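You operate a simulated robot arm through the tools that you are given. There is no shell and no other tool. Be economical: measure what you need, move in short steps, check, and stop when the job is done.

You are at the controls of a simulated two-armed robot. One attempt, no reset.

## Task
Take the cap off the orange water bottle on the top of the tiered table and lay it down there.

The check looks at the end state, three seconds after you hand in, the way a careful person would. Anything else that was tipped, shoved, dropped, spilled or broken makes it a failure. Lids that push on must go on centred and level and be pressed home; caps that screw on are set level and turned clockwise until they are tight.

## Robot
Two 7-joint arms with two-finger parallel grippers on one trunk, on a base that drives. Base frame: it is fixed to the floor where the robot stands at the start and does not move with it; the origin is under the middle of the robot, x ahead of it, y to its left, z up; the surface under the hand at the start is at about z = 760. Units: mm, rad, N and s.
The left shoulder is at the start at [70, 187, 1157], the right one opposite. With the tool pointing down near the work surface each hand reaches from about 280 to 780 mm from the robot's upright axis, wherever it stands, measured 20 degrees to its own side. Payload 3.91 kg a hand.
Tool frame (each hand has its own): the origin (TCP) lies between the finger pads and is the grasp point; the fingertips stand 30 mm ahead of it; z points along the fingers, y is the line along which they close. The gripper opens to 110 mm. The fingers are 20 mm wide and 10 mm thick; the gripper's body (48 by 112 mm) begins 55 mm behind the TCP.
Orientation is that of the tool frame in the base frame, as [roll, pitch, yaw] about the fixed x, y, z axes, in that order (R = Rz(yaw) Ry(pitch) Rx(roll)). With the fingers straight down and closing along the base's y, the tool's x points along the base's -x, its y along +y and its z along -z.

## Interface
- The arms move only by the tool apply_moves. It takes "left_steps", "right_steps" or both (then of equal length, played together; a hand with none holds still); each is a list of rows, each a list of 7 numbers: the shift along the tool's x, y, z in cm, then the turn, a rotation vector about the tool's x, y, z in rad, then the gripper command, from -1 (shut) to 1 (fully open), values between in proportion. In form: [[tx, ty, tz, ax, ay, az, claw], ...]. A call has 1 to 8 rows; each row shifts and turns the commanded pose from where the row before left it, along the tool's axes as they then stand. Each row takes 0.2 s and may step no farther than 50 mm and 0.15 rad from the row before; otherwise, or with a gripper value out of range, the whole call is refused. A pose out of reach is approached as far as the arm can. The call stops where the force on the tool passes 40 N (or 10 N more than at its start, if that is more) or the arm is blocked; 0.2 s more then pass. The fingers move at their own pace (about 72 mm/s each) and stop on an object; they squeeze with about 31 N. The grip force told is the motor's: it shows also when the fingers shut on nothing. Time passes only in rows, and 0.2 s behind the last, so rows that do not move let the fingers close. It gives the time, the measured TCP pose, the force on the tool (base axes), the opening and the grip force at its end, in the units of the frame above (readings bear some noise), with the torque about the TCP (base axes, N m) and any sound that the robot's microphone picked up.
- Cameras (640 x 400 px; columns grow to the right, rows downward): "scene" is now at [129, 13.5, 1378.1]; the picture's right is [0.18, -0.98, 0.00], its down [-0.64, -0.12, -0.76] and it looks along [0.74, 0.14, -0.65] (base axes); focal length 256 px, centre (320, 200). "left" rides on the left gripper at [72, -17, -103] in its tool frame; the picture's right is [0.23, 0.97, 0.00], its down [-0.76, 0.18, -0.62] and it looks along [-0.61, 0.14, 0.78] (tool axes); focal length 222 px, centre (320, 200). "right" rides on the right gripper at [72, 17, -103] in its tool frame; the picture's right is [-0.23, 0.97, 0.00], its down [-0.76, -0.18, -0.62] and it looks along [-0.61, -0.14, 0.78] (tool axes); focal length 222 px, centre (320, 200).
- snapshot(camera): a new picture of that camera. It takes no simulated time.
- slide_trunk(by): slides the trunk up (or, below 0, down) by that many mm; the arms and the scene camera ride with it, the base frame stays. It gives what a move gives, with no picture.
- steer(legs): drives the robot by 1 to 6 legs, each [ahead, turn to the left] in mm and rad, along the robot's own axes; the way and the turn of a leg run together, so that a leg with both is an arc; at most 1500 mm and 3.142 rad a leg. The arms and the cameras ride along, it lands a little off, and it stops where it bumps. It gives what a move gives.
- pan_tilt(pan, tilt): turns the head with the scene camera to pan (to the left, within 1.501 rad either way) and tilt (down, from -0.506 to 1.204), counted from straight ahead of the robot. It gives what a move gives.
- probe_pixels(camera, pixels): for up to 12 pixels [column, row] of the newest picture of that camera ("zoom" is the newest enlarged one), the place [x, y, z] in the base frame of the surface seen there, good to about 2 mm. It takes no simulated time.
- enlarge(camera, box): a new picture of the part [left, top, right, bottom] of that camera's present view, enlarged. It takes no simulated time.
- hand_in(): hands the job in; it is judged then, once.

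Work in short steps. Measure before you move; look again where a grasp or a placing could have gone wrong, and mend it. You have 80 turns and 78 pictures in all, those below and enlarged ones among them. Open the grippers and draw the arms clear of the work before you hand the job in, unless the task says otherwise; then end with one line.

The tools are called after "Call:" as name(argument=value, ...) on one line, values as JSON. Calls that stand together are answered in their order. apply_moves: Moves the arms, as the interface text tells. Its arguments: {"type":"object","properties":{"left_steps":{"type":"array"},"right_steps":{"type":"array"}},"required":[]} The other tools are called the same way: slide_trunk (by) slides the trunk up or down; steer (legs) drives the base; pan_tilt (pan, tilt) turns the head that bears the scene camera; snapshot (camera) takes a picture; probe_pixels (camera, pixels) gives the place of the surface under pixels of a picture; enlarge (camera, box) takes an enlarged picture of a part of a camera's view; hand_in () hands the job in.

At the start:

```text
time_s: 0.0
left_tcp_pos: [468.6, 452.4, 1071.3]
left_orientation: [3.141, 0.001, -3.141]
left_contact_force: [-0.4, -0.2, 0.6]
left_torque: [0.02, 0.0, -0.02]
left_width: 110.0
left_gripper_force: 0.2
right_tcp_pos: [453.4, -57.8, 1201.4]
right_orientation: [3.142, 0.0, -3.14]
right_contact_force: [-0.1, 0.7, 0.2]
right_torque: [0.01, -0.01, 0.0]
right_width: 109.9
right_gripper_force: 0.1
trunk travel left (down, up): [-667.0, 273.0]
robot x, y, heading: [-0.2, 0.2, -0.004]
head pan, tilt: [0.182, 0.712]
```

scene: 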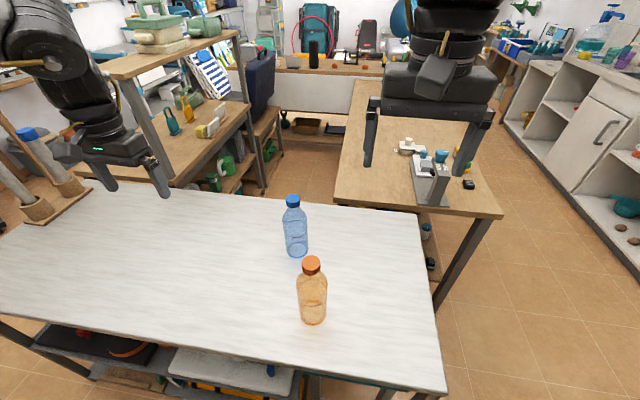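
right: 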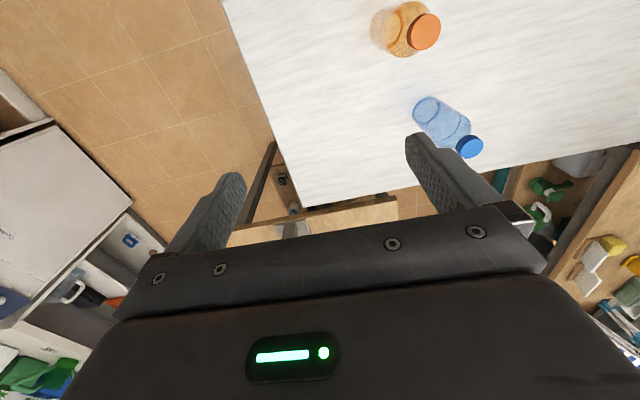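
left: 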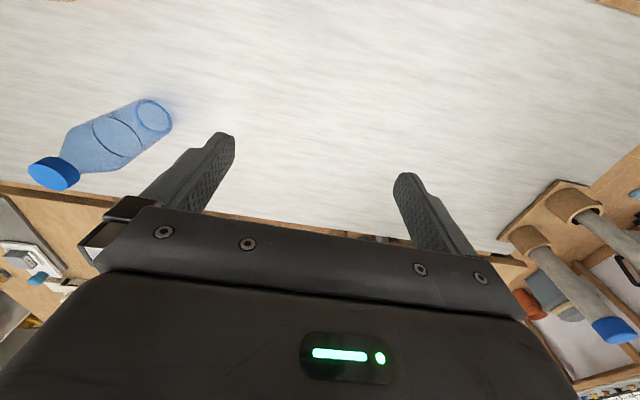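

The orange bottle stands at about (312,290) in the scene, with its cap at (312,264). I will measure it, the table and the blue bottle.

Call:
enlarge(camera="scene", box=[240, 180, 400, 340])

Call:
probe_pixels(camera="scene", pixels=[[311, 260], [312, 268], [312, 295], [312, 320], [340, 320], [292, 199], [294, 240], [250, 340], [436, 360], [380, 300], [312, 274]])

```text
2.50 times, centred on (320, 260) of scene
```

zoom: 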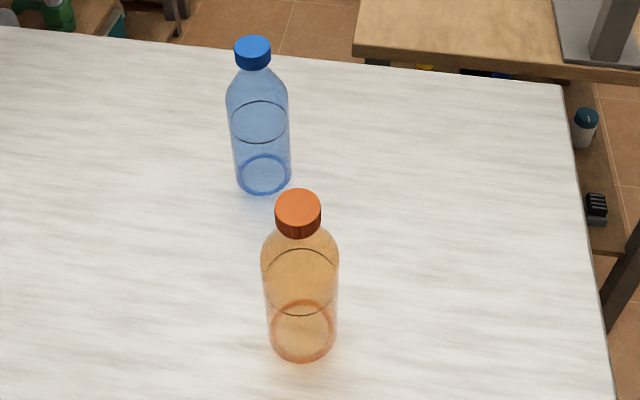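

```text
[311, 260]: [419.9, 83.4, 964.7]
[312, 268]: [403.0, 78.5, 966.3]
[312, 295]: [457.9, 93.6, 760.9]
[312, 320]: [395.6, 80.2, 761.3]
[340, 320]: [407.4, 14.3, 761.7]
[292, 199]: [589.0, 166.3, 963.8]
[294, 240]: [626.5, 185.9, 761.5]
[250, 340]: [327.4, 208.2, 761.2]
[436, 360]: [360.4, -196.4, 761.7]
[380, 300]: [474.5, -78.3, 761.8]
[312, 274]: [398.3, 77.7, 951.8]
```

The cap top lies near z=965; I probe its rim in the zoom (ellipse columns 275–321, rows 190–238).

Call:
probe_pixels(camera="zoom", pixels=[[298, 193], [278, 209], [318, 209], [298, 223], [298, 210], [298, 229], [298, 235], [298, 238], [252, 45], [266, 250], [336, 250]])

```text
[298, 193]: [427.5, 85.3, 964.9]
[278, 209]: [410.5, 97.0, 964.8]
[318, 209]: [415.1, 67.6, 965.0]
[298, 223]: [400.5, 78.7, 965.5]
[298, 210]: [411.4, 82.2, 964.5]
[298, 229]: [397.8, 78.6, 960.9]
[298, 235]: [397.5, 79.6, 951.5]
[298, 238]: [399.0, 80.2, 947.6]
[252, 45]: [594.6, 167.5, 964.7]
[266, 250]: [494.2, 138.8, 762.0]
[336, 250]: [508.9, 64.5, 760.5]
```

The cap is centred at about (413.5, 82), z 947–965 and about 32 mm wide; the body is about 63 mm wide. The left hand will hold the body (tilted, coming from +y) while the right unscrews from above, so I first turn the left hand where it is: yaw, then tilt.

Call:
apply_moves(left_steps=[[0, 0, 0, 0, 0, 0.1428, 1], [0, 0, 0, 0, 0, 0.1428, 1], [0, 0, 0, 0, 0, 0.1428, 1], [0, 0, 0, 0, 0, 0.1428, 1], [0, 0, 0, 0, 0, 0.1428, 1], [0, 0, 0, 0, 0, 0.1428, 1], [0, 0, 0, 0, 0, 0.1428, 1], [0, 0, 0, 0, 0, 0.1428, 1]])

Call:
apply_moves(left_steps=[[0, 0, 0, 0, 0, 0.1428, 1], [0, 0, 0, 0, 0, 0.1428, 1], [0, 0, 0, 0, 0, 0.1428, 1], [0, 0, 0, 0, -0.1496, 0, 1], [0, 0, 0, 0, -0.1496, 0, 1], [0, 0, 0, 0, -0.1496, 0, 1], [0, 0, 0, 0, -0.1496, 0, 1]])

Call:
apply_moves(left_steps=[[0, 0, 0, 0, -0.1496, 0, 1], [0, 0, 0, 0, -0.1496, 0, 1], [0, 0, 0, 0, -0.1496, 0, 1], [0, 0, 0, 0, 0, 0, 1]])

```text
time_s: 1.8
left_tcp_pos: [467.6, 453.4, 1070.3]
left_orientation: [3.141, 0.002, 1.997]
left_contact_force: [0.2, 0.1, 0.4]
left_torque: [0.0, -0.02, 0.0]
left_width: 109.9
left_gripper_force: 0.1
right_tcp_pos: [452.9, -55.9, 1201.7]
right_orientation: [3.141, -0.002, 3.141]
right_contact_force: [-0.3, 0.0, 0.4]
right_torque: [0.01, -0.04, 0.03]
right_width: 109.9
right_gripper_force: 0.1
trunk travel left (down, up): [-667.0, 273.0]
robot x, y, heading: [-0.6, -1.3, -0.001]
head pan, tilt: [0.182, 0.712]
```

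```text
time_s: 3.4
left_tcp_pos: [468.3, 454.9, 1070.8]
left_orientation: [3.141, 0.602, 1.57]
left_contact_force: [-0.5, 0.1, -0.5]
left_torque: [-0.01, 0.01, -0.05]
left_width: 109.9
left_gripper_force: 0.1
right_tcp_pos: [452.9, -54.0, 1201.4]
right_orientation: [-3.14, 0.0, -3.14]
right_contact_force: [0.3, 0.2, 0.1]
right_torque: [-0.01, 0.01, -0.04]
right_width: 110.0
right_gripper_force: 0.0
trunk travel left (down, up): [-667.0, 273.0]
robot x, y, heading: [2.5, 1.8, -0.004]
head pan, tilt: [0.182, 0.712]
```

```text
time_s: 4.4
left_tcp_pos: [468.6, 452.1, 1070.8]
left_orientation: [3.141, 1.047, 1.57]
left_contact_force: [0.9, 0.6, 0.4]
left_torque: [0.01, 0.01, 0.01]
left_width: 110.0
left_gripper_force: 0.0
right_tcp_pos: [453.6, -57.1, 1200.9]
right_orientation: [3.139, -0.002, 3.141]
right_contact_force: [0.8, 0.0, -0.2]
right_torque: [0.01, -0.03, -0.02]
right_width: 110.0
right_gripper_force: 0.0
trunk travel left (down, up): [-667.0, 273.0]
robot x, y, heading: [0.1, 0.4, -0.002]
head pan, tilt: [0.182, 0.712]
```

Rotation came out as planned (pitch 1.047, yaw 1.57). Now the left hand moves to the stand-off at about (413.5, 238, 930).

Call:
apply_moves(left_steps=[[0.25, -0.92, 4.26, 0, 0, 0, 1], [0.25, -0.92, 4.26, 0, 0, 0, 1], [0.25, -0.92, 4.26, 0, 0, 0, 1], [0.25, -0.92, 4.26, 0, 0, 0, 1], [0.25, -0.92, 4.26, 0, 0, 0, 1], [0.25, -0.92, 4.26, 0, 0, 0, 1], [0, 0, 0, 0, 0, 0, 1]])

Call:
snapshot(camera="scene")

Call:
snapshot(camera="left")

```text
time_s: 6.0
left_tcp_pos: [412.7, 241.8, 930.4]
left_orientation: [3.14, 1.048, 1.568]
left_contact_force: [1.6, 0.4, -0.7]
left_torque: [0.0, -0.02, 0.0]
left_width: 109.7
left_gripper_force: 0.2
right_tcp_pos: [454.7, -57.6, 1202.1]
right_orientation: [3.141, 0.0, 3.141]
right_contact_force: [-0.7, -1.7, 0.6]
right_torque: [-0.03, -0.01, 0.0]
right_width: 110.0
right_gripper_force: 0.1
trunk travel left (down, up): [-667.0, 273.0]
robot x, y, heading: [0.8, -2.6, 0.006]
head pan, tilt: [0.182, 0.712]
```

```text
73 pictures are left
```

scene: 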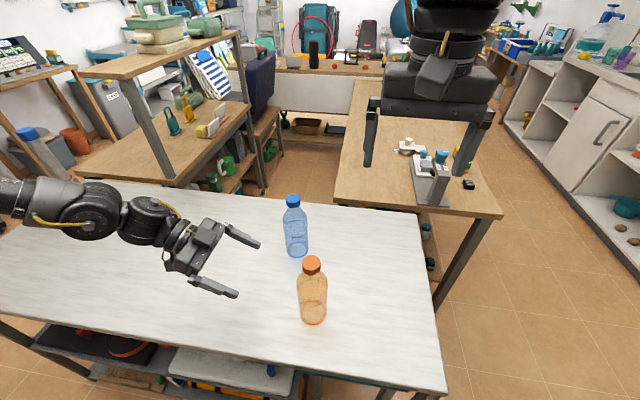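

```text
72 pictures are left
```

left: 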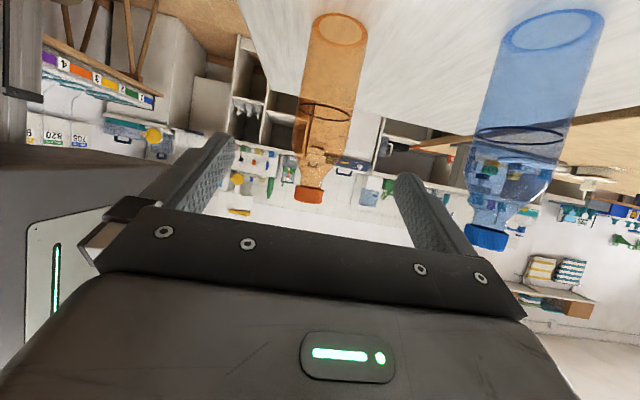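

The hand is lined up with the bottle (bottle between the fingers at (330,90) of the left picture). Advance about 182 mm along the tool with open fingers.

Call:
apply_moves(left_steps=[[-0.04, 0.01, 3.64, 0, 0, 0, 1], [-0.04, 0.01, 3.64, 0, 0, 0, 1], [-0.04, 0.01, 3.64, 0, 0, 0, 1], [-0.04, 0.01, 3.64, 0, 0, 0, 1], [-0.04, 0.01, 3.64, 0, 0, 0, 1], [0, 0, 0, 0, 0, 0, 1]])

Call:
enlarge(camera="scene", box=[220, 200, 380, 360])

Call:
snapshot(camera="left")

```text
time_s: 7.4
left_tcp_pos: [407.0, 122.2, 915.5]
left_orientation: [3.141, 1.045, 1.571]
left_contact_force: [-0.4, -0.3, -0.3]
left_torque: [-0.01, 0.0, 0.0]
left_width: 109.9
left_gripper_force: 0.1
left hand out of reach, approached as far as the arm can: row 3, 4, 5
right_tcp_pos: [451.7, -56.1, 1200.1]
right_orientation: [3.141, 0.0, 3.141]
right_contact_force: [-0.2, 0.6, 0.4]
right_torque: [-0.02, 0.02, 0.0]
right_width: 110.1
right_gripper_force: 0.1
trunk travel left (down, up): [-667.0, 273.0]
robot x, y, heading: [-1.7, -0.1, 0.001]
head pan, tilt: [0.182, 0.712]
```

```text
2.50 times, centred on (300, 280) of scene
```

zoom: 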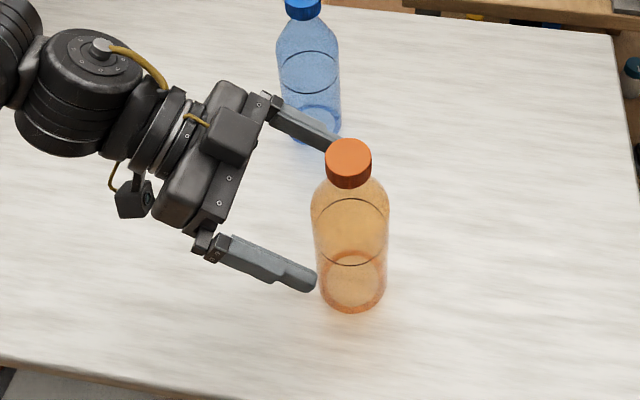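

```text
70 pictures are left
```

left: 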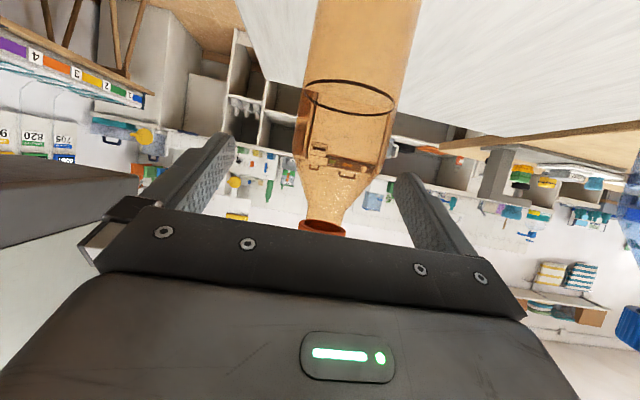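

The arm reached (407,122,915) and could not go lower: the limit is in z. I draw back to the stand-off and then lower the trunk so the arm is less cramped.

Call:
apply_moves(left_steps=[[0, 0, -3.64, 0, 0, 0, 1], [0, 0, -3.64, 0, 0, 0, 1], [0, 0, -3.64, 0, 0, 0, 1], [0, 0, -3.64, 0, 0, 0, 1], [0, 0, -3.64, 0, 0, 0, 1], [0, 0, 0, 0, 0, 0, 1]])

```text
time_s: 8.8
left_tcp_pos: [407.0, 279.3, 1005.6]
left_orientation: [-3.138, 1.046, 1.572]
left_contact_force: [-0.1, 0.2, 0.5]
left_torque: [-0.03, -0.04, 0.0]
left_width: 110.1
left_gripper_force: 0.1
right_tcp_pos: [454.2, -56.7, 1200.4]
right_orientation: [3.141, 0.0, -3.141]
right_contact_force: [0.7, -0.1, -0.1]
right_torque: [0.02, 0.01, 0.03]
right_width: 109.8
right_gripper_force: 0.1
trunk travel left (down, up): [-667.0, 273.0]
robot x, y, heading: [3.3, -1.7, 0.004]
head pan, tilt: [0.182, 0.712]
```

The command is now at the reached pose (407,279,1006). I lower the trunk by 120 mm; left hand goes to about z 886, right to 1080, both clear of bottles.

Call:
slide_trunk(by=-120)

Call:
snapshot(camera="scene")

```text
time_s: 10.3
left_tcp_pos: [406.3, 277.5, 886.3]
left_orientation: [3.141, 1.047, 1.57]
left_contact_force: [0.0, 0.8, 0.2]
left_torque: [0.02, 0.03, -0.03]
left_width: 110.2
left_gripper_force: 0.1
right_tcp_pos: [453.3, -57.9, 1080.7]
right_orientation: [-3.141, 0.001, 3.141]
right_contact_force: [0.6, 0.2, -0.1]
right_torque: [0.0, 0.02, -0.02]
right_width: 110.1
right_gripper_force: 0.0
trunk travel left (down, up): [-547.0, 393.0]
robot x, y, heading: [2.7, -0.1, -0.003]
head pan, tilt: [0.182, 0.712]
```

```text
69 pictures are left
```

scene: 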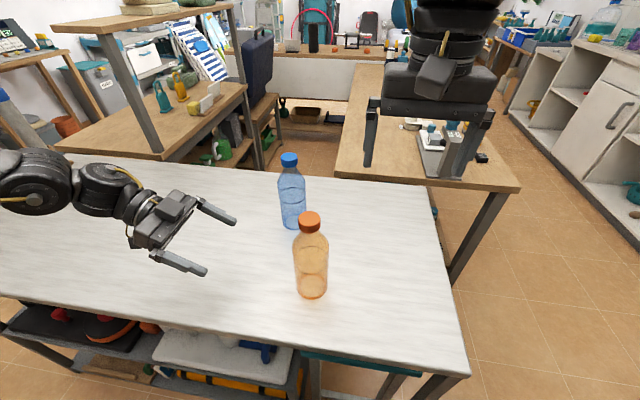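

Clear. Now move the left hand toward (413.5, 84, 840), three of five rows first.

Call:
apply_moves(left_steps=[[-1.14, 0.35, 3.81, 0, 0, 0, 1], [-1.14, 0.35, 3.81, 0, 0, 0, 1], [-1.14, 0, 3.81, 0, 0, 0, 1], [0, 0, 0, 0, 0, 0, 1]])

```text
time_s: 11.3
left_tcp_pos: [413.7, 161.3, 858.9]
left_orientation: [3.14, 1.047, 1.568]
left_contact_force: [-0.5, 0.7, -0.4]
left_torque: [-0.02, -0.02, -0.01]
left_width: 110.5
left_gripper_force: 0.0
right_tcp_pos: [451.6, -56.7, 1080.3]
right_orientation: [-3.141, 0.0, 3.141]
right_contact_force: [0.1, 0.1, -0.4]
right_torque: [-0.03, -0.02, 0.06]
right_width: 110.0
right_gripper_force: 0.0
trunk travel left (down, up): [-547.0, 393.0]
robot x, y, heading: [1.3, 0.6, -0.004]
head pan, tilt: [0.182, 0.712]
```

On track at (413.7,161,859). I do the last two rows.

Call:
apply_moves(left_steps=[[-1.14, 0, 3.81, 0, 0, 0, 1], [-1.14, 0, 3.81, 0, 0, 0, 1], [0, 0, 0, 0, 0, 0, 1]])

Call:
snapshot(camera="left")

Call:
enlarge(camera="scene", box=[220, 160, 380, 320])

```text
time_s: 12.1
left_tcp_pos: [413.4, 84.4, 840.4]
left_orientation: [-3.141, 1.047, 1.571]
left_contact_force: [0.0, -0.7, 0.1]
left_torque: [0.03, 0.03, 0.0]
left_width: 110.1
left_gripper_force: 0.1
right_tcp_pos: [452.4, -56.0, 1081.3]
right_orientation: [-3.141, 0.0, 3.141]
right_contact_force: [0.3, 1.0, -0.2]
right_torque: [0.03, 0.01, 0.0]
right_width: 109.9
right_gripper_force: 0.0
trunk travel left (down, up): [-547.0, 393.0]
robot x, y, heading: [2.8, -0.5, 0.005]
head pan, tilt: [0.182, 0.712]
```

```text
68 pictures are left
```

left: 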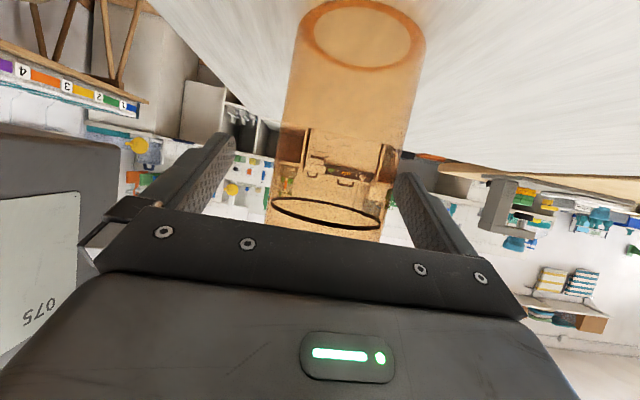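

```text
2.50 times, centred on (300, 240) of scene
```

zoom: 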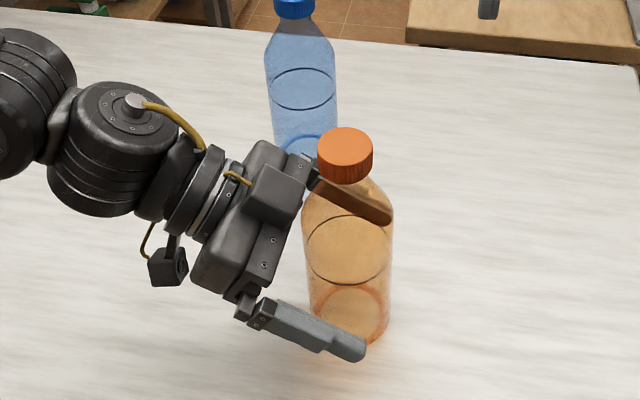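

The fingers straddle the body. I close the left gripper gradually, watching the width and the force.

Call:
apply_moves(left_steps=[[0, 0, 0, 0, 0, 0, 0.4], [0, 0, 0, 0, 0, 0, 0.25], [0, 0, 0, 0, 0, 0, 0.15], [0, 0, 0, 0, 0, 0, 0.1], [0, 0, 0, 0, 0, 0, 0.1], [0, 0, 0, 0, 0, 0, 0.1]])

```text
time_s: 13.5
left_tcp_pos: [414.3, 85.9, 841.2]
left_orientation: [3.14, 1.046, 1.571]
left_contact_force: [0.2, -0.2, 0.3]
left_torque: [-0.06, 0.04, 0.01]
left_width: 66.0
left_gripper_force: 30.7
right_tcp_pos: [453.5, -57.5, 1080.2]
right_orientation: [-3.141, 0.0, -3.14]
right_contact_force: [0.4, 0.0, 0.5]
right_torque: [-0.01, -0.03, 0.0]
right_width: 109.9
right_gripper_force: 0.0
trunk travel left (down, up): [-547.0, 393.0]
robot x, y, heading: [-1.0, -3.4, 0.003]
head pan, tilt: [0.182, 0.712]
```

The left hand holds the bottle at 66 mm, 30.7 N. Now I re-measure the cap from a new enlarged view.

Call:
enlarge(camera="scene", box=[270, 180, 350, 260])

```text
5.00 times, centred on (310, 220) of scene
```

zoom: 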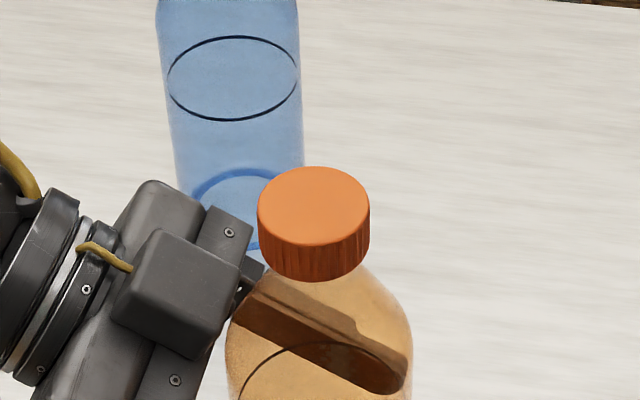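

The cap shows as an ellipse at columns 258–369, rows 167–247, with its skirt down to 280; I probe its rim.

Call:
probe_pixels(camera="zoom", pixels=[[315, 171], [262, 206], [366, 210], [313, 243], [314, 207], [313, 255], [313, 276], [262, 230], [366, 235]])

```text
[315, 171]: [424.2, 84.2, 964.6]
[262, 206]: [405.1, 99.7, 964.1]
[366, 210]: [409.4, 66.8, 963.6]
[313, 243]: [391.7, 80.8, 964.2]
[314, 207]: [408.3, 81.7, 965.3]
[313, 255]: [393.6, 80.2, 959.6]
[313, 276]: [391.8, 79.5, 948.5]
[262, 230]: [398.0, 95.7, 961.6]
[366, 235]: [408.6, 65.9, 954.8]
```

Cap centre is about (409, 82.5), top at 964. I bring the right hand over it at z≈1040 and turn it clockwise by 1.2 rad beforehand, to have room to unscrew.

Call:
apply_moves(right_steps=[[1.1, 3.5, 0, 0, 0, 0, 1], [1.1, 3.5, 0, 0, 0, 0, 1], [1.1, 3.5, 0, 0, 0, 0, 1], [1.1, 3.5, 0, 0, 0, 0, 1], [0, 0, 2, 0, 0, 0, 1], [0, 0, 2, 0, 0, 0, 1], [0, 0, 0, 0, 0, 0, 1]])

Call:
apply_moves(right_steps=[[0, 0, 0, 0, 0, 0.15, 1], [0, 0, 0, 0, 0, 0.15, 1], [0, 0, 0, 0, 0, 0.15, 1], [0, 0, 0, 0, 0, 0.15, 1], [0, 0, 0, 0, 0, 0.15, 1], [0, 0, 0, 0, 0, 0.15, 1], [0, 0, 0, 0, 0, 0.15, 1], [0, 0, 0, 0, 0, 0.15, 1]])

Call:
snapshot(camera="right")

Call:
snapshot(camera="scene")

```text
time_s: 15.1
left_tcp_pos: [413.3, 85.8, 840.6]
left_orientation: [-3.14, 1.048, 1.571]
left_contact_force: [-0.6, 1.1, 1.0]
left_torque: [-0.03, -0.01, 0.03]
left_width: 66.2
left_gripper_force: 31.2
right_tcp_pos: [439.9, 88.3, 1071.1]
right_orientation: [-3.139, -0.003, -3.14]
right_contact_force: [0.5, -0.6, -0.1]
right_torque: [-0.01, 0.03, 0.0]
right_width: 110.0
right_gripper_force: 0.0
right hand out of reach, approached as far as the arm can: row 1, 2, 3, 5, 6
trunk travel left (down, up): [-547.0, 393.0]
robot x, y, heading: [0.2, 3.1, -0.003]
head pan, tilt: [0.182, 0.712]
```

```text
time_s: 17.1
left_tcp_pos: [414.6, 83.0, 839.9]
left_orientation: [3.14, 1.047, 1.568]
left_contact_force: [-0.5, 1.1, -0.8]
left_torque: [0.0, -0.02, 0.01]
left_width: 66.0
left_gripper_force: 30.9
right_tcp_pos: [525.3, -35.3, 1172.6]
right_orientation: [3.067, -0.044, 2.459]
right_contact_force: [-0.5, -0.6, 0.2]
right_torque: [0.02, -0.02, 0.0]
right_width: 110.2
right_gripper_force: 0.0
right hand out of reach, approached as far as the arm can: row 1, 2, 3, 4, 5, 6, 7, 8
trunk travel left (down, up): [-547.0, 393.0]
robot x, y, heading: [-1.0, -2.9, 0.005]
head pan, tilt: [0.182, 0.712]
stopped in row 8 (right hand): the arm was blocked; the commanded pose is now the measured one
```

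```text
65 pictures are left
```

right: 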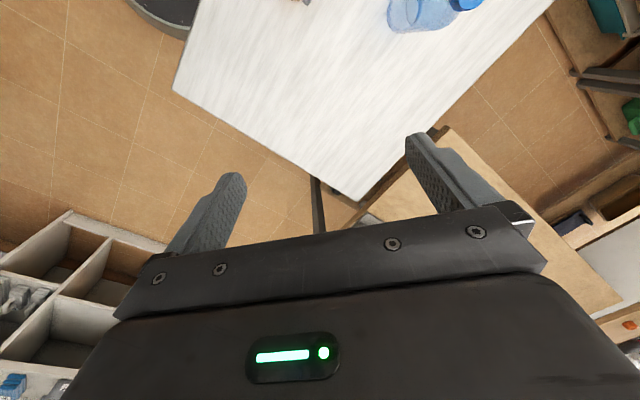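

```text
64 pictures are left
```

scene: 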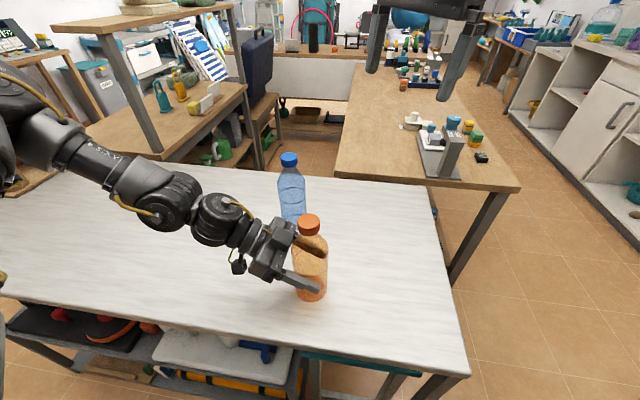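

The right arm cannot get over the cap from here: it is too cramped at this base position. I release the bottle gently, draw the left hand back, and will move the base back to give both arms room.

Call:
apply_moves(left_steps=[[0, 0, 0, 0, 0, 0, 0.3], [0, 0, 0, 0, 0, 0, 1], [0, 0, 0, 0, 0, 0, 1], [0, 0, 0, 0, 0, 0, 1]])

Call:
apply_moves(left_steps=[[1.14, 0, -3.81, 0, 0, 0, 1], [1.14, 0, -3.81, 0, 0, 0, 1], [1.14, 0, -3.81, 0, 0, 0, 1], [1.14, 0, -3.81, 0, 0, 0, 1], [1.14, 0, -3.81, 0, 0, 0, 1], [0, 0, 0, 0, 0, 0, 1]])

Call:
pan_tilt(pan=0.0, tilt=0.9)

Call:
snapshot(camera="scene")

```text
time_s: 18.1
left_tcp_pos: [413.2, 85.9, 840.3]
left_orientation: [3.141, 1.047, 1.572]
left_contact_force: [0.8, 0.3, 0.3]
left_torque: [-0.02, 0.04, -0.01]
left_width: 109.9
left_gripper_force: 0.1
right_tcp_pos: [525.0, -34.0, 1171.5]
right_orientation: [3.065, -0.043, 2.457]
right_contact_force: [-0.8, -0.4, -0.4]
right_torque: [-0.02, -0.01, 0.01]
right_width: 110.1
right_gripper_force: 0.1
trunk travel left (down, up): [-547.0, 393.0]
robot x, y, heading: [-1.1, 1.8, -0.003]
head pan, tilt: [0.182, 0.712]
```

```text
time_s: 19.5
left_tcp_pos: [414.0, 278.5, 887.3]
left_orientation: [-3.139, 1.045, 1.57]
left_contact_force: [0.0, 0.0, -0.5]
left_torque: [-0.01, 0.03, -0.05]
left_width: 110.0
left_gripper_force: 0.0
right_tcp_pos: [526.6, -34.9, 1170.6]
right_orientation: [3.064, -0.045, 2.457]
right_contact_force: [1.0, -0.1, 0.3]
right_torque: [-0.01, 0.03, 0.02]
right_width: 110.0
right_gripper_force: 0.1
trunk travel left (down, up): [-547.0, 393.0]
robot x, y, heading: [-2.8, 0.2, 0.004]
head pan, tilt: [0.182, 0.712]
```

```text
time_s: 20.2
left_tcp_pos: [413.5, 279.6, 886.0]
left_orientation: [-3.141, 1.046, 1.571]
left_contact_force: [-0.1, 0.1, -0.4]
left_torque: [0.01, -0.03, -0.01]
left_width: 110.2
left_gripper_force: 0.1
right_tcp_pos: [525.8, -35.0, 1172.7]
right_orientation: [3.065, -0.045, 2.457]
right_contact_force: [0.1, 0.6, -0.4]
right_torque: [0.0, 0.0, -0.02]
right_width: 110.1
right_gripper_force: 0.1
trunk travel left (down, up): [-547.0, 393.0]
robot x, y, heading: [1.4, -3.0, -0.003]
head pan, tilt: [0.0, 0.901]
```

```text
63 pictures are left
```

scene: 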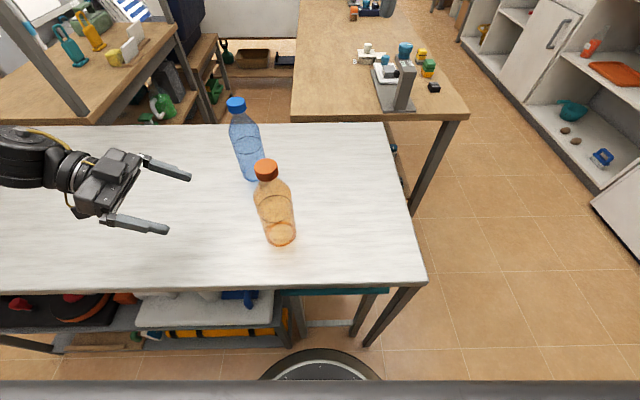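

The bottle still stands and there is room around the base. I back up 180 mm, then turn left by 0.14 so the bottle is straight ahead.

Call:
steer(legs=[[-180, 0], [0, 0.14]])

Call:
snapshot(camera="scene")

```text
time_s: 22.4
left_tcp_pos: [188.3, 335.8, 885.9]
left_orientation: [3.14, 1.047, 1.711]
left_contact_force: [-0.4, 0.6, 0.1]
left_torque: [-0.01, 0.0, -0.03]
left_width: 110.1
left_gripper_force: 0.1
right_tcp_pos: [344.1, 40.2, 1172.4]
right_orientation: [3.068, -0.045, 2.599]
right_contact_force: [-0.2, -0.1, 0.3]
right_torque: [0.01, -0.03, -0.01]
right_width: 110.2
right_gripper_force: 0.0
trunk travel left (down, up): [-547.0, 393.0]
robot x, y, heading: [-182.2, -2.8, 0.144]
head pan, tilt: [0.0, 0.901]
```

```text
62 pictures are left
```

scene: 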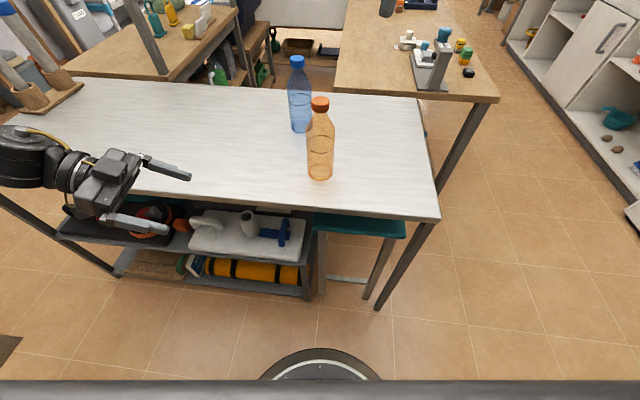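

Both hands are clear and the bottle stands at (320,150). I level the right hand and try to bring it over the cap at about (411,82,1060).

Call:
apply_moves(right_steps=[[0, 0, 0, 0.0745, -0.044, 0, 1], [-1.19, 2.35, 3.73, 0, 0, 0, 1], [-1.19, 2.35, 3.73, 0, 0, 0, 1], [-1.19, 2.35, 3.73, 0, 0, 0, 1], [0, 0, 0, 0, 0, 0, 1]])

```text
time_s: 23.6
left_tcp_pos: [187.8, 335.5, 887.0]
left_orientation: [3.14, 1.046, 1.711]
left_contact_force: [-0.2, 0.0, 0.1]
left_torque: [0.02, 0.0, 0.01]
left_width: 109.8
left_gripper_force: 0.1
right_tcp_pos: [417.3, 64.5, 1052.6]
right_orientation: [3.109, -0.015, 2.597]
right_contact_force: [-0.9, -0.2, 0.5]
right_torque: [-0.01, -0.01, -0.02]
right_width: 110.0
right_gripper_force: 0.1
right hand out of reach, approached as far as the arm can: row 1, 2, 3, 4
trunk travel left (down, up): [-547.0, 393.0]
robot x, y, heading: [-182.2, -0.3, 0.137]
head pan, tilt: [0.0, 0.901]
```

It got near but "out of reach" with the turned yaw. I turn it back 0.6 rad toward its natural yaw and level again.

Call:
apply_moves(right_steps=[[0, 0, 0, 0, 0, -0.15, 1], [0, 0, 0, 0, 0, -0.15, 1], [0, 0, 0, 0, 0, -0.15, 1], [0, 0, 0, 0, 0, -0.15, 1], [0, 0, 0, 0.033, -0.015, 0, 1], [0, 0, 0, 0, 0, 0, 1]])

```text
time_s: 25.0
left_tcp_pos: [188.9, 334.6, 885.9]
left_orientation: [-3.14, 1.047, 1.714]
left_contact_force: [-1.0, 0.0, 0.3]
left_torque: [-0.03, 0.0, 0.01]
left_width: 110.2
left_gripper_force: 0.1
right_tcp_pos: [416.8, 67.6, 1051.0]
right_orientation: [-3.128, 0.014, -3.1]
right_contact_force: [0.1, 0.4, -0.1]
right_torque: [0.0, 0.0, -0.01]
right_width: 110.0
right_gripper_force: 0.2
trunk travel left (down, up): [-547.0, 393.0]
robot x, y, heading: [-181.8, -3.8, 0.14]
head pan, tilt: [0.0, 0.901]
```

Reachable now. I level it and test how far it turns counter-clockwise here.

Call:
apply_moves(right_steps=[[0, 0, 0, -0.013, 0.014, 0, 1], [0, 0, 0, 0, 0, -0.15, 1], [0, 0, 0, 0, 0, -0.15, 1], [0, 0, 0, 0, 0, -0.15, 1], [0, 0, 0, 0, 0, -0.15, 1], [0, 0, 0, 0, 0, -0.15, 1], [0, 0, 0, 0, 0, -0.15, 1], [0, 0, 0, 0, 0, -0.15, 1]])

Call:
apply_moves(right_steps=[[0, 0, 0, 0, 0, -0.15, 1], [0, 0, 0, 0, 0, -0.15, 1], [0, 0, 0, 0, 0, -0.15, 1], [0, 0, 0, 0, 0, -0.15, 1], [0, 0, 0, 0, 0, -0.15, 1], [0, 0, 0, 0, 0, -0.15, 1], [0, 0, 0, 0, 0, -0.15, 1], [0, 0, 0, 0, 0, -0.15, 1]])

```text
time_s: 26.8
left_tcp_pos: [188.2, 335.1, 887.5]
left_orientation: [3.14, 1.048, 1.713]
left_contact_force: [-0.6, -0.4, 0.3]
left_torque: [0.0, 0.01, 0.04]
left_width: 110.0
left_gripper_force: 0.1
right_tcp_pos: [411.5, 78.6, 1046.3]
right_orientation: [-3.131, -0.016, -2.032]
right_contact_force: [0.3, 1.0, -0.4]
right_torque: [-0.02, 0.03, -0.01]
right_width: 110.0
right_gripper_force: 0.0
trunk travel left (down, up): [-547.0, 393.0]
robot x, y, heading: [-180.2, -2.0, 0.143]
head pan, tilt: [0.0, 0.901]
```

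```text
time_s: 28.6
left_tcp_pos: [188.3, 334.6, 885.4]
left_orientation: [3.141, 1.047, 1.712]
left_contact_force: [0.8, 0.4, 0.2]
left_torque: [-0.03, 0.0, -0.01]
left_width: 110.1
left_gripper_force: 0.0
right_tcp_pos: [411.1, 75.0, 1046.5]
right_orientation: [3.131, -0.015, -0.834]
right_contact_force: [0.1, 0.3, -0.3]
right_torque: [0.02, 0.02, -0.02]
right_width: 110.0
right_gripper_force: 0.0
trunk travel left (down, up): [-547.0, 393.0]
robot x, y, heading: [-181.1, -3.8, 0.143]
head pan, tilt: [0.0, 0.901]
```

Good turning range here (yaw from about 3.0 through π to beyond −0.83). Now the left hand moves to its stand-off (384,272,886) while the right hand turns back clockwise.

Call:
apply_moves(left_steps=[[-0.9, 3.7, 1.56, 0, 0, 0, 1], [-0.9, 3.7, 1.56, 0, 0, 0, 1], [-0.9, 3.7, 1.56, 0, 0, 0, 1], [-0.9, 3.7, 1.56, 0, 0, 0, 1], [-0.9, 3.7, 1.56, 0, 0, 0, 1], [0, 0, 0, 0, 0, 0, 1], [0, 0, 0, 0, 0, 0, 1], [0, 0, 0, 0, 0, 0, 1]], right_steps=[[0, 0, 0, 0, 0, 0.15, 1], [0, 0, 0, 0, 0, 0.15, 1], [0, 0, 0, 0, 0, 0.15, 1], [0, 0, 0, 0, 0, 0.15, 1], [0, 0, 0, 0, 0, 0.15, 1], [0, 0, 0, 0, 0, 0.15, 1], [0, 0, 0, 0, 0, 0.15, 1], [0, 0, 0, 0, 0, 0.15, 1]])

Call:
snapshot(camera="left")

Call:
enlarge(camera="scene", box=[240, 60, 400, 220])

```text
time_s: 30.4
left_tcp_pos: [384.9, 273.2, 887.3]
left_orientation: [3.141, 1.048, 1.712]
left_contact_force: [-0.1, -0.1, -0.6]
left_torque: [0.01, 0.0, -0.01]
left_width: 110.0
left_gripper_force: 0.0
right_tcp_pos: [416.6, 68.1, 1049.6]
right_orientation: [-3.14, -0.003, -2.054]
right_contact_force: [0.9, -0.5, 0.2]
right_torque: [-0.01, -0.02, 0.03]
right_width: 110.1
right_gripper_force: 0.0
trunk travel left (down, up): [-547.0, 393.0]
robot x, y, heading: [-177.5, 0.2, 0.136]
head pan, tilt: [0.0, 0.901]
```

```text
61 pictures are left
```

left: 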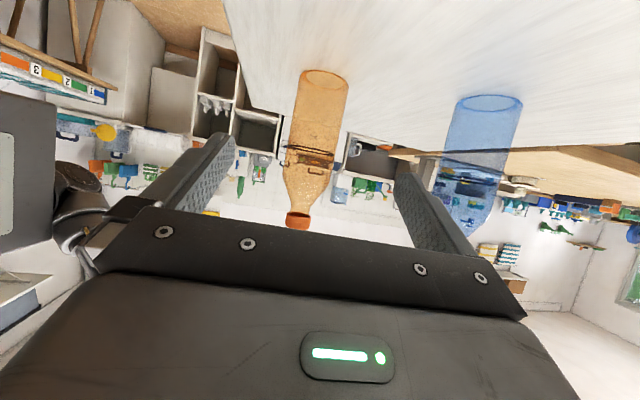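

```text
2.50 times, centred on (320, 140) of scene
```

zoom: 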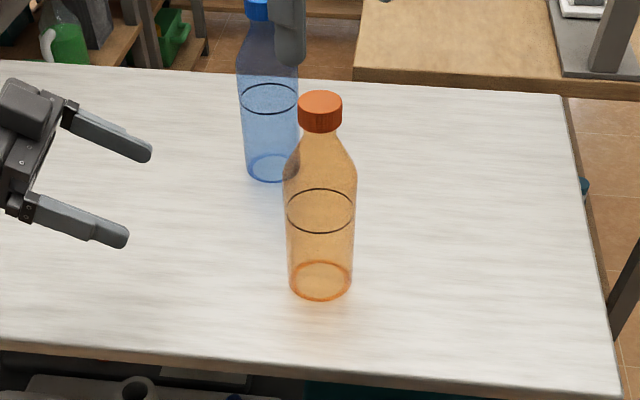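

The bottle is unmoved between the fingers. Re-measure the cap in this zoom (cap rows 92–130, columns 298–343).

Call:
probe_pixels(camera="zoom", pixels=[[320, 95], [301, 104], [340, 104], [320, 113], [320, 104], [320, 120], [320, 127], [320, 297], [291, 281], [350, 281]])

```text
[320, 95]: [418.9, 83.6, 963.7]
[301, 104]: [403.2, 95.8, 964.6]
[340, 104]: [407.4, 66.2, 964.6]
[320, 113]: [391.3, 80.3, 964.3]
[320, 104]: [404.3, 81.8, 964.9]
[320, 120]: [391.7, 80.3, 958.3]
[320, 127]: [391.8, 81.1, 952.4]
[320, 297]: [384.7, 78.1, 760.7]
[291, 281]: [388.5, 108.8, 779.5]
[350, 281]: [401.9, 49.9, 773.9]
```

Cap centre is now (408, 82). The left hand goes in to (409,84,840); the right one turns back 1.05 rad meanwhile.

Call:
apply_moves(left_steps=[[-1.09, -0.06, 3.77, 0, 0, 0, 1], [-1.09, -0.06, 3.77, 0, 0, 0, 1], [-1.09, -0.06, 3.77, 0, 0, 0, 1], [-1.09, -0.06, 3.77, 0, 0, 0, 1], [-1.09, -0.06, 3.77, 0, 0, 0, 1], [0, 0, 0, 0, 0, 0, 1], [0, 0, 0, 0, 0, 0, 1]], right_steps=[[0, 0, 0, 0, 0, 0.15, 1], [0, 0, 0, 0, 0, 0.15, 1], [0, 0, 0, 0, 0, 0.15, 1], [0, 0, 0, 0, 0, 0.15, 1], [0, 0, 0, 0, 0, 0.15, 1], [0, 0, 0, 0, 0, 0.15, 1], [0, 0, 0, 0, 0, 0.15, 1]])

Call:
snapshot(camera="left")

Call:
snapshot(camera="right")

Call:
snapshot(camera="scene")

```text
time_s: 32.0
left_tcp_pos: [338.9, 139.2, 897.6]
left_orientation: [3.141, 1.048, 1.712]
left_contact_force: [-0.8, -0.4, 0.3]
left_torque: [0.0, -0.02, -0.02]
left_width: 110.0
left_gripper_force: 0.1
left hand out of reach, approached as far as the arm can: row 2, 3, 4, 5
right_tcp_pos: [417.0, 67.0, 1048.8]
right_orientation: [-3.138, -0.002, -3.107]
right_contact_force: [-0.5, -0.2, -0.6]
right_torque: [0.03, -0.03, 0.0]
right_width: 109.9
right_gripper_force: 0.1
trunk travel left (down, up): [-547.0, 393.0]
robot x, y, heading: [-184.6, -1.4, 0.143]
head pan, tilt: [0.0, 0.901]
```

```text
59 pictures are left
```

left: 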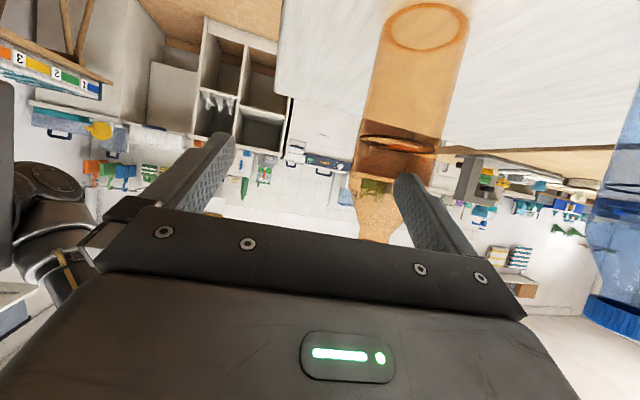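

```text
58 pictures are left
```

right: 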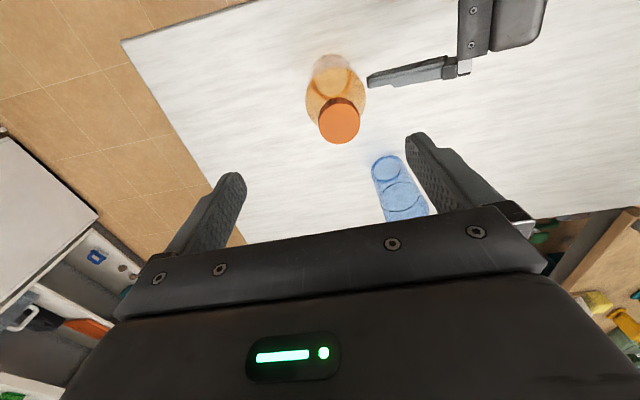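

```text
57 pictures are left
```

scene: 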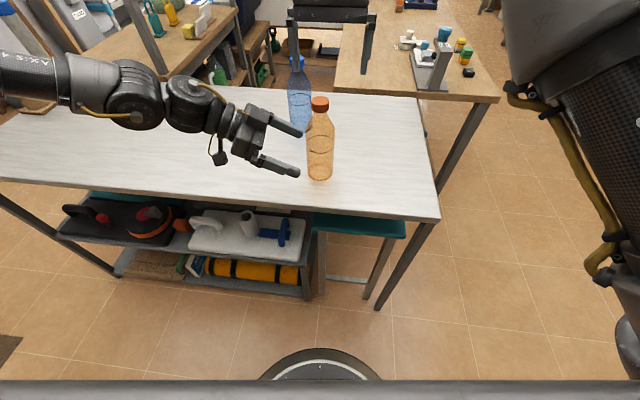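

The left arm is at a limit again with the fingers pointing sideways; its tip is near but not on the bottle. I back off and turn it to a diagonal approach (fingers more forward), which is easier for the wrist.

Call:
apply_moves(left_steps=[[1.09, 0, -3.77, 0, 0, 0, 1], [1.09, 0, -3.77, 0, 0, 0, 1], [1.09, 0, -3.77, 0, 0, 0, 1], [0, 0, 0, -0.13, 0, -0.075, 1], [0, 0, 0, -0.13, 0, -0.075, 1], [0, 0, 0, -0.13, 0, -0.075, 1], [0, 0, 0, -0.13, 0, -0.075, 1], [0, 0, 0, 0, 0, 0, 1]])

```text
time_s: 33.8
left_tcp_pos: [325.0, 252.9, 925.1]
left_orientation: [-3.141, 1.046, 2.317]
left_contact_force: [-0.2, -0.9, -0.1]
left_torque: [0.04, 0.0, -0.01]
left_width: 110.2
left_gripper_force: 0.0
right_tcp_pos: [417.7, 68.1, 1047.6]
right_orientation: [-3.139, -0.004, -3.103]
right_contact_force: [-1.2, -0.5, 0.0]
right_torque: [-0.04, 0.0, -0.01]
right_width: 110.1
right_gripper_force: 0.0
trunk travel left (down, up): [-547.0, 393.0]
robot x, y, heading: [-180.0, -1.9, 0.143]
head pan, tilt: [0.0, 0.901]
```

Turned fine (yaw 2.317). Now I line up at (306,192,926) and start to advance along the tool.

Call:
apply_moves(left_steps=[[-0.84, -2.77, 1.35, 0, 0, 0, 1], [-0.84, -2.77, 1.35, 0, 0, 0, 1], [0, 0, 3.46, 0, 0, 0, 1], [0, 0, 3.46, 0, 0, 0, 1], [0, 0, 0, 0, 0, 0, 1]])

Call:
snapshot(camera="left")

```text
time_s: 35.0
left_tcp_pos: [344.8, 146.8, 890.3]
left_orientation: [3.139, 1.047, 2.313]
left_contact_force: [-1.1, 0.1, 0.1]
left_torque: [-0.02, -0.02, -0.03]
left_width: 110.0
left_gripper_force: 0.0
right_tcp_pos: [415.8, 68.4, 1048.4]
right_orientation: [-3.139, -0.005, -3.103]
right_contact_force: [-0.4, -0.6, 0.5]
right_torque: [0.02, -0.02, -0.03]
right_width: 109.9
right_gripper_force: 0.1
trunk travel left (down, up): [-547.0, 393.0]
robot x, y, heading: [-182.6, 0.2, 0.14]
head pan, tilt: [0.0, 0.901]
```

```text
56 pictures are left
```

left: 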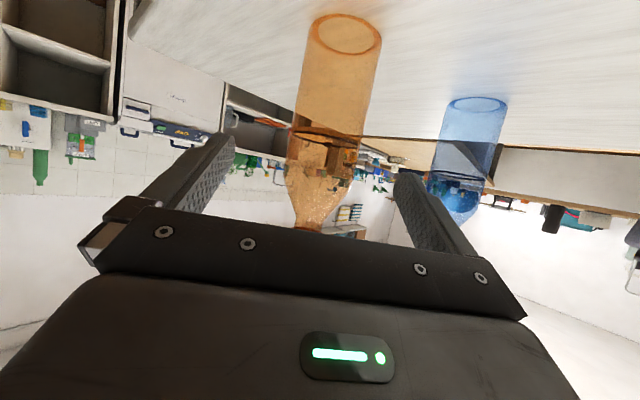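

No limit this time; bottle is centred between the fingers. Advance the remaining 103 mm.

Call:
apply_moves(left_steps=[[-0.05, 0.09, 3.43, 0, 0, 0, 1], [-0.05, 0.09, 3.43, 0, 0, 0, 1], [-0.05, 0.09, 3.43, 0, 0, 0, 1], [0, 0, 0, 0, 0, 0, 1]])

Call:
snapshot(camera="left")

Call:
snapshot(camera="scene")

```text
time_s: 36.0
left_tcp_pos: [370.6, 145.1, 890.3]
left_orientation: [-3.141, 1.046, 2.313]
left_contact_force: [-0.5, 0.0, 0.0]
left_torque: [0.01, 0.01, -0.02]
left_width: 109.9
left_gripper_force: 0.0
left hand out of reach, approached as far as the arm can: row 1, 2, 3
right_tcp_pos: [417.4, 67.8, 1047.7]
right_orientation: [-3.139, -0.003, -3.103]
right_contact_force: [0.4, -0.4, -0.7]
right_torque: [0.0, 0.02, 0.02]
right_width: 110.2
right_gripper_force: 0.1
trunk travel left (down, up): [-547.0, 393.0]
robot x, y, heading: [-182.1, 2.0, 0.133]
head pan, tilt: [0.0, 0.901]
```

```text
55 pictures are left
```

left: 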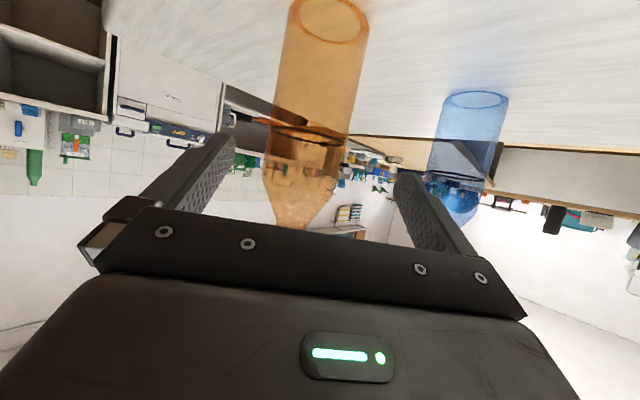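

```text
54 pictures are left
```

scene: 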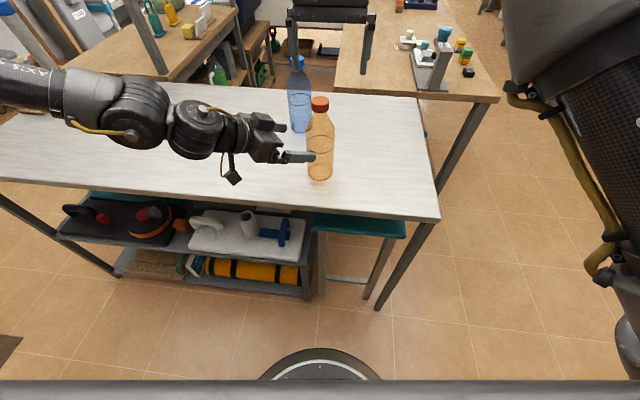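

The limit looks like the wrist being nearly straight with the forearm. I tilt the hand steeper (45°) so the wrist bends more, re-centre sideways by 14 mm, and advance again.

Call:
apply_moves(left_steps=[[0, 0, 0, 0, 0.131, 0, 1], [0, 0, 0, 0, 0.131, 0, 1], [0, -1.42, 0, 0, 0, 0, 1], [-0.27, 0, 3.1, 0, 0, 0, 1], [0, 0, 0, 0, 0, 0, 1]])

```text
time_s: 37.2
left_tcp_pos: [356.1, 157.7, 884.5]
left_orientation: [-3.141, 0.785, 2.313]
left_contact_force: [-0.2, 0.4, 0.3]
left_torque: [0.0, 0.02, 0.05]
left_width: 109.9
left_gripper_force: 0.1
left hand out of reach, approached as far as the arm can: row 1, 2, 3, 4
right_tcp_pos: [416.5, 68.1, 1047.7]
right_orientation: [-3.139, -0.004, -3.102]
right_contact_force: [-0.2, 0.6, -0.7]
right_torque: [0.01, 0.01, -0.01]
right_width: 110.2
right_gripper_force: 0.0
trunk travel left (down, up): [-547.0, 393.0]
robot x, y, heading: [-179.2, -3.0, 0.143]
head pan, tilt: [0.0, 0.901]
```

Still limited. I back the hand up and away to see where the arm becomes free again.

Call:
apply_moves(left_steps=[[0, 0, -4, 0, 0, 0, 1], [0, 0, -4, 0, 0, 0, 1], [0, 0, 0, 0, 0.131, 0, 1], [0, 0, 0, 0, 0.131, 0, 1], [0, 0, 0, 0, 0, 0, 1]])

Call:
snapshot(camera="scene")

```text
time_s: 38.4
left_tcp_pos: [317.3, 199.5, 941.9]
left_orientation: [3.139, 0.522, 2.313]
left_contact_force: [-0.4, 0.7, -0.3]
left_torque: [-0.01, -0.03, -0.02]
left_width: 110.1
left_gripper_force: 0.0
right_tcp_pos: [416.0, 67.0, 1048.7]
right_orientation: [-3.139, -0.004, -3.103]
right_contact_force: [0.4, -0.5, 0.3]
right_torque: [0.01, -0.01, 0.0]
right_width: 109.8
right_gripper_force: 0.0
trunk travel left (down, up): [-547.0, 393.0]
robot x, y, heading: [-175.3, -3.2, 0.15]
head pan, tilt: [0.0, 0.901]
```

```text
53 pictures are left
```

scene: 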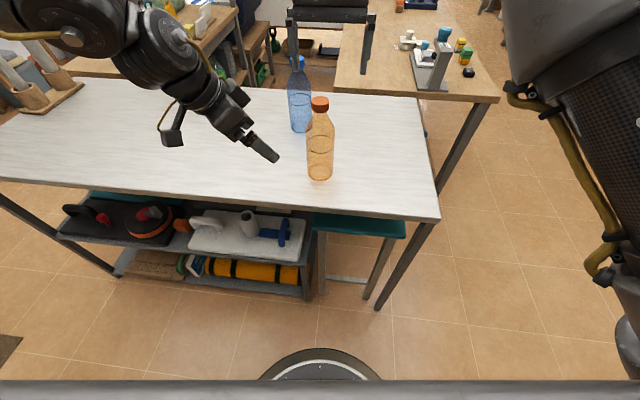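

Free again here. I turn the left hand further so its fingers point mostly ahead (natural reach), then tilt it back up to 45°.

Call:
apply_moves(left_steps=[[0, 0, 0, -0.0748, 0, -0.13, 1], [0, 0, 0, -0.0748, 0, -0.13, 1], [0, 0, 0, -0.0748, 0, -0.13, 1], [0, 0, 0, -0.0748, 0, -0.13, 1], [0, 0, 0, 0, -0.131, 0, 1], [0, 0, 0, 0, -0.131, 0, 1], [0, 0, 0, 0, 0, 0, 1]])

```text
time_s: 40.0
left_tcp_pos: [291.4, 233.5, 951.6]
left_orientation: [-3.141, 0.788, 2.815]
left_contact_force: [-0.1, 0.4, 0.1]
left_torque: [0.0, -0.01, 0.01]
left_width: 109.8
left_gripper_force: 0.0
left hand out of reach, approached as far as the arm can: row 3, 4
right_tcp_pos: [416.8, 66.8, 1047.4]
right_orientation: [-3.137, -0.005, -3.103]
right_contact_force: [0.1, -0.1, -0.1]
right_torque: [0.01, -0.02, 0.03]
right_width: 110.0
right_gripper_force: 0.1
trunk travel left (down, up): [-547.0, 393.0]
robot x, y, heading: [-178.1, -2.5, 0.148]
head pan, tilt: [0.0, 0.901]
```

The lowered trunk makes both arms cramped now that the base is farther back. I raise the trunk 120 mm back to where it was (both hands go up, clear of everything).

Call:
slide_trunk(by=120)

```text
time_s: 41.5
left_tcp_pos: [290.2, 233.3, 1070.5]
left_orientation: [3.141, 0.785, 2.812]
left_contact_force: [0.5, -0.2, 0.5]
left_torque: [-0.02, 0.01, 0.01]
left_width: 109.9
left_gripper_force: 0.0
right_tcp_pos: [417.2, 66.8, 1168.8]
right_orientation: [-3.139, -0.005, -3.103]
right_contact_force: [0.6, 0.5, 0.6]
right_torque: [0.03, -0.03, 0.01]
right_width: 110.1
right_gripper_force: 0.0
trunk travel left (down, up): [-667.0, 273.0]
robot x, y, heading: [-178.8, -2.6, 0.14]
head pan, tilt: [0.0, 0.901]
```

Now move the left hand to the new stand-off (275,127,930), pointing at the bottle.

Call:
apply_moves(left_steps=[[2.11, -2.62, 2.84, 0, 0, 0, 1], [2.11, -2.62, 2.84, 0, 0, 0, 1], [2.11, -2.62, 2.84, 0, 0, 0, 1], [2.11, -2.62, 2.84, 0, 0, 0, 1], [0, 0, 0, 0, 0, 0, 1]])

Call:
snapshot(camera="left")

Call:
snapshot(camera="scene")

```text
time_s: 42.7
left_tcp_pos: [268.9, 208.4, 1015.9]
left_orientation: [-3.14, 0.786, 2.814]
left_contact_force: [0.6, -0.9, -0.2]
left_torque: [-0.02, 0.0, 0.01]
left_width: 110.0
left_gripper_force: 0.0
left hand out of reach, approached as far as the arm can: row 2, 3, 4
right_tcp_pos: [416.5, 67.5, 1169.1]
right_orientation: [-3.138, -0.002, -3.102]
right_contact_force: [-0.4, -0.4, -0.5]
right_torque: [0.03, 0.0, 0.0]
right_width: 110.1
right_gripper_force: 0.0
trunk travel left (down, up): [-667.0, 273.0]
robot x, y, heading: [-180.2, 0.6, 0.138]
head pan, tilt: [0.0, 0.901]
```

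```text
52 pictures are left
```

left: 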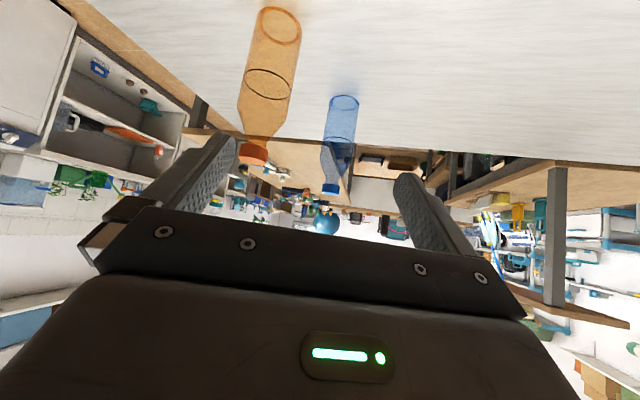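

```text
51 pictures are left
```

scene: 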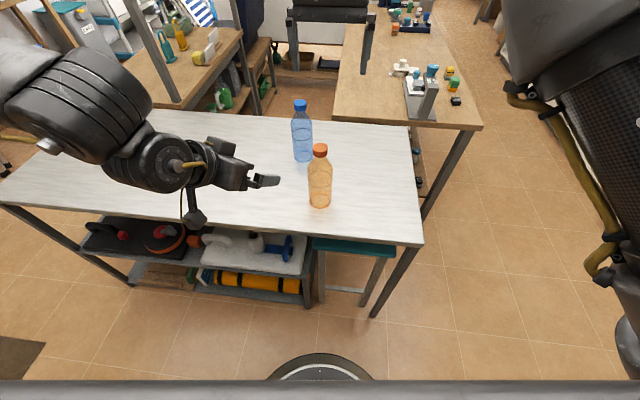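

The left wrist is now too close to the shoulder (about 280 mm); it needs more distance. I back the base 90 mm more; both hands are high and clear.

Call:
steer(legs=[[-90, 0]])

```text
time_s: 43.8
left_tcp_pos: [179.0, 197.9, 1015.9]
left_orientation: [3.141, 0.786, 2.817]
left_contact_force: [-1.0, -0.2, -1.3]
left_torque: [0.0, 0.0, 0.01]
left_width: 110.1
left_gripper_force: 0.1
right_tcp_pos: [328.4, 55.5, 1168.5]
right_orientation: [-3.139, -0.004, -3.099]
right_contact_force: [0.2, -0.3, -0.2]
right_torque: [0.02, -0.01, 0.0]
right_width: 110.0
right_gripper_force: 0.1
trunk travel left (down, up): [-667.0, 273.0]
robot x, y, heading: [-268.6, -11.7, 0.139]
head pan, tilt: [0.0, 0.901]
```

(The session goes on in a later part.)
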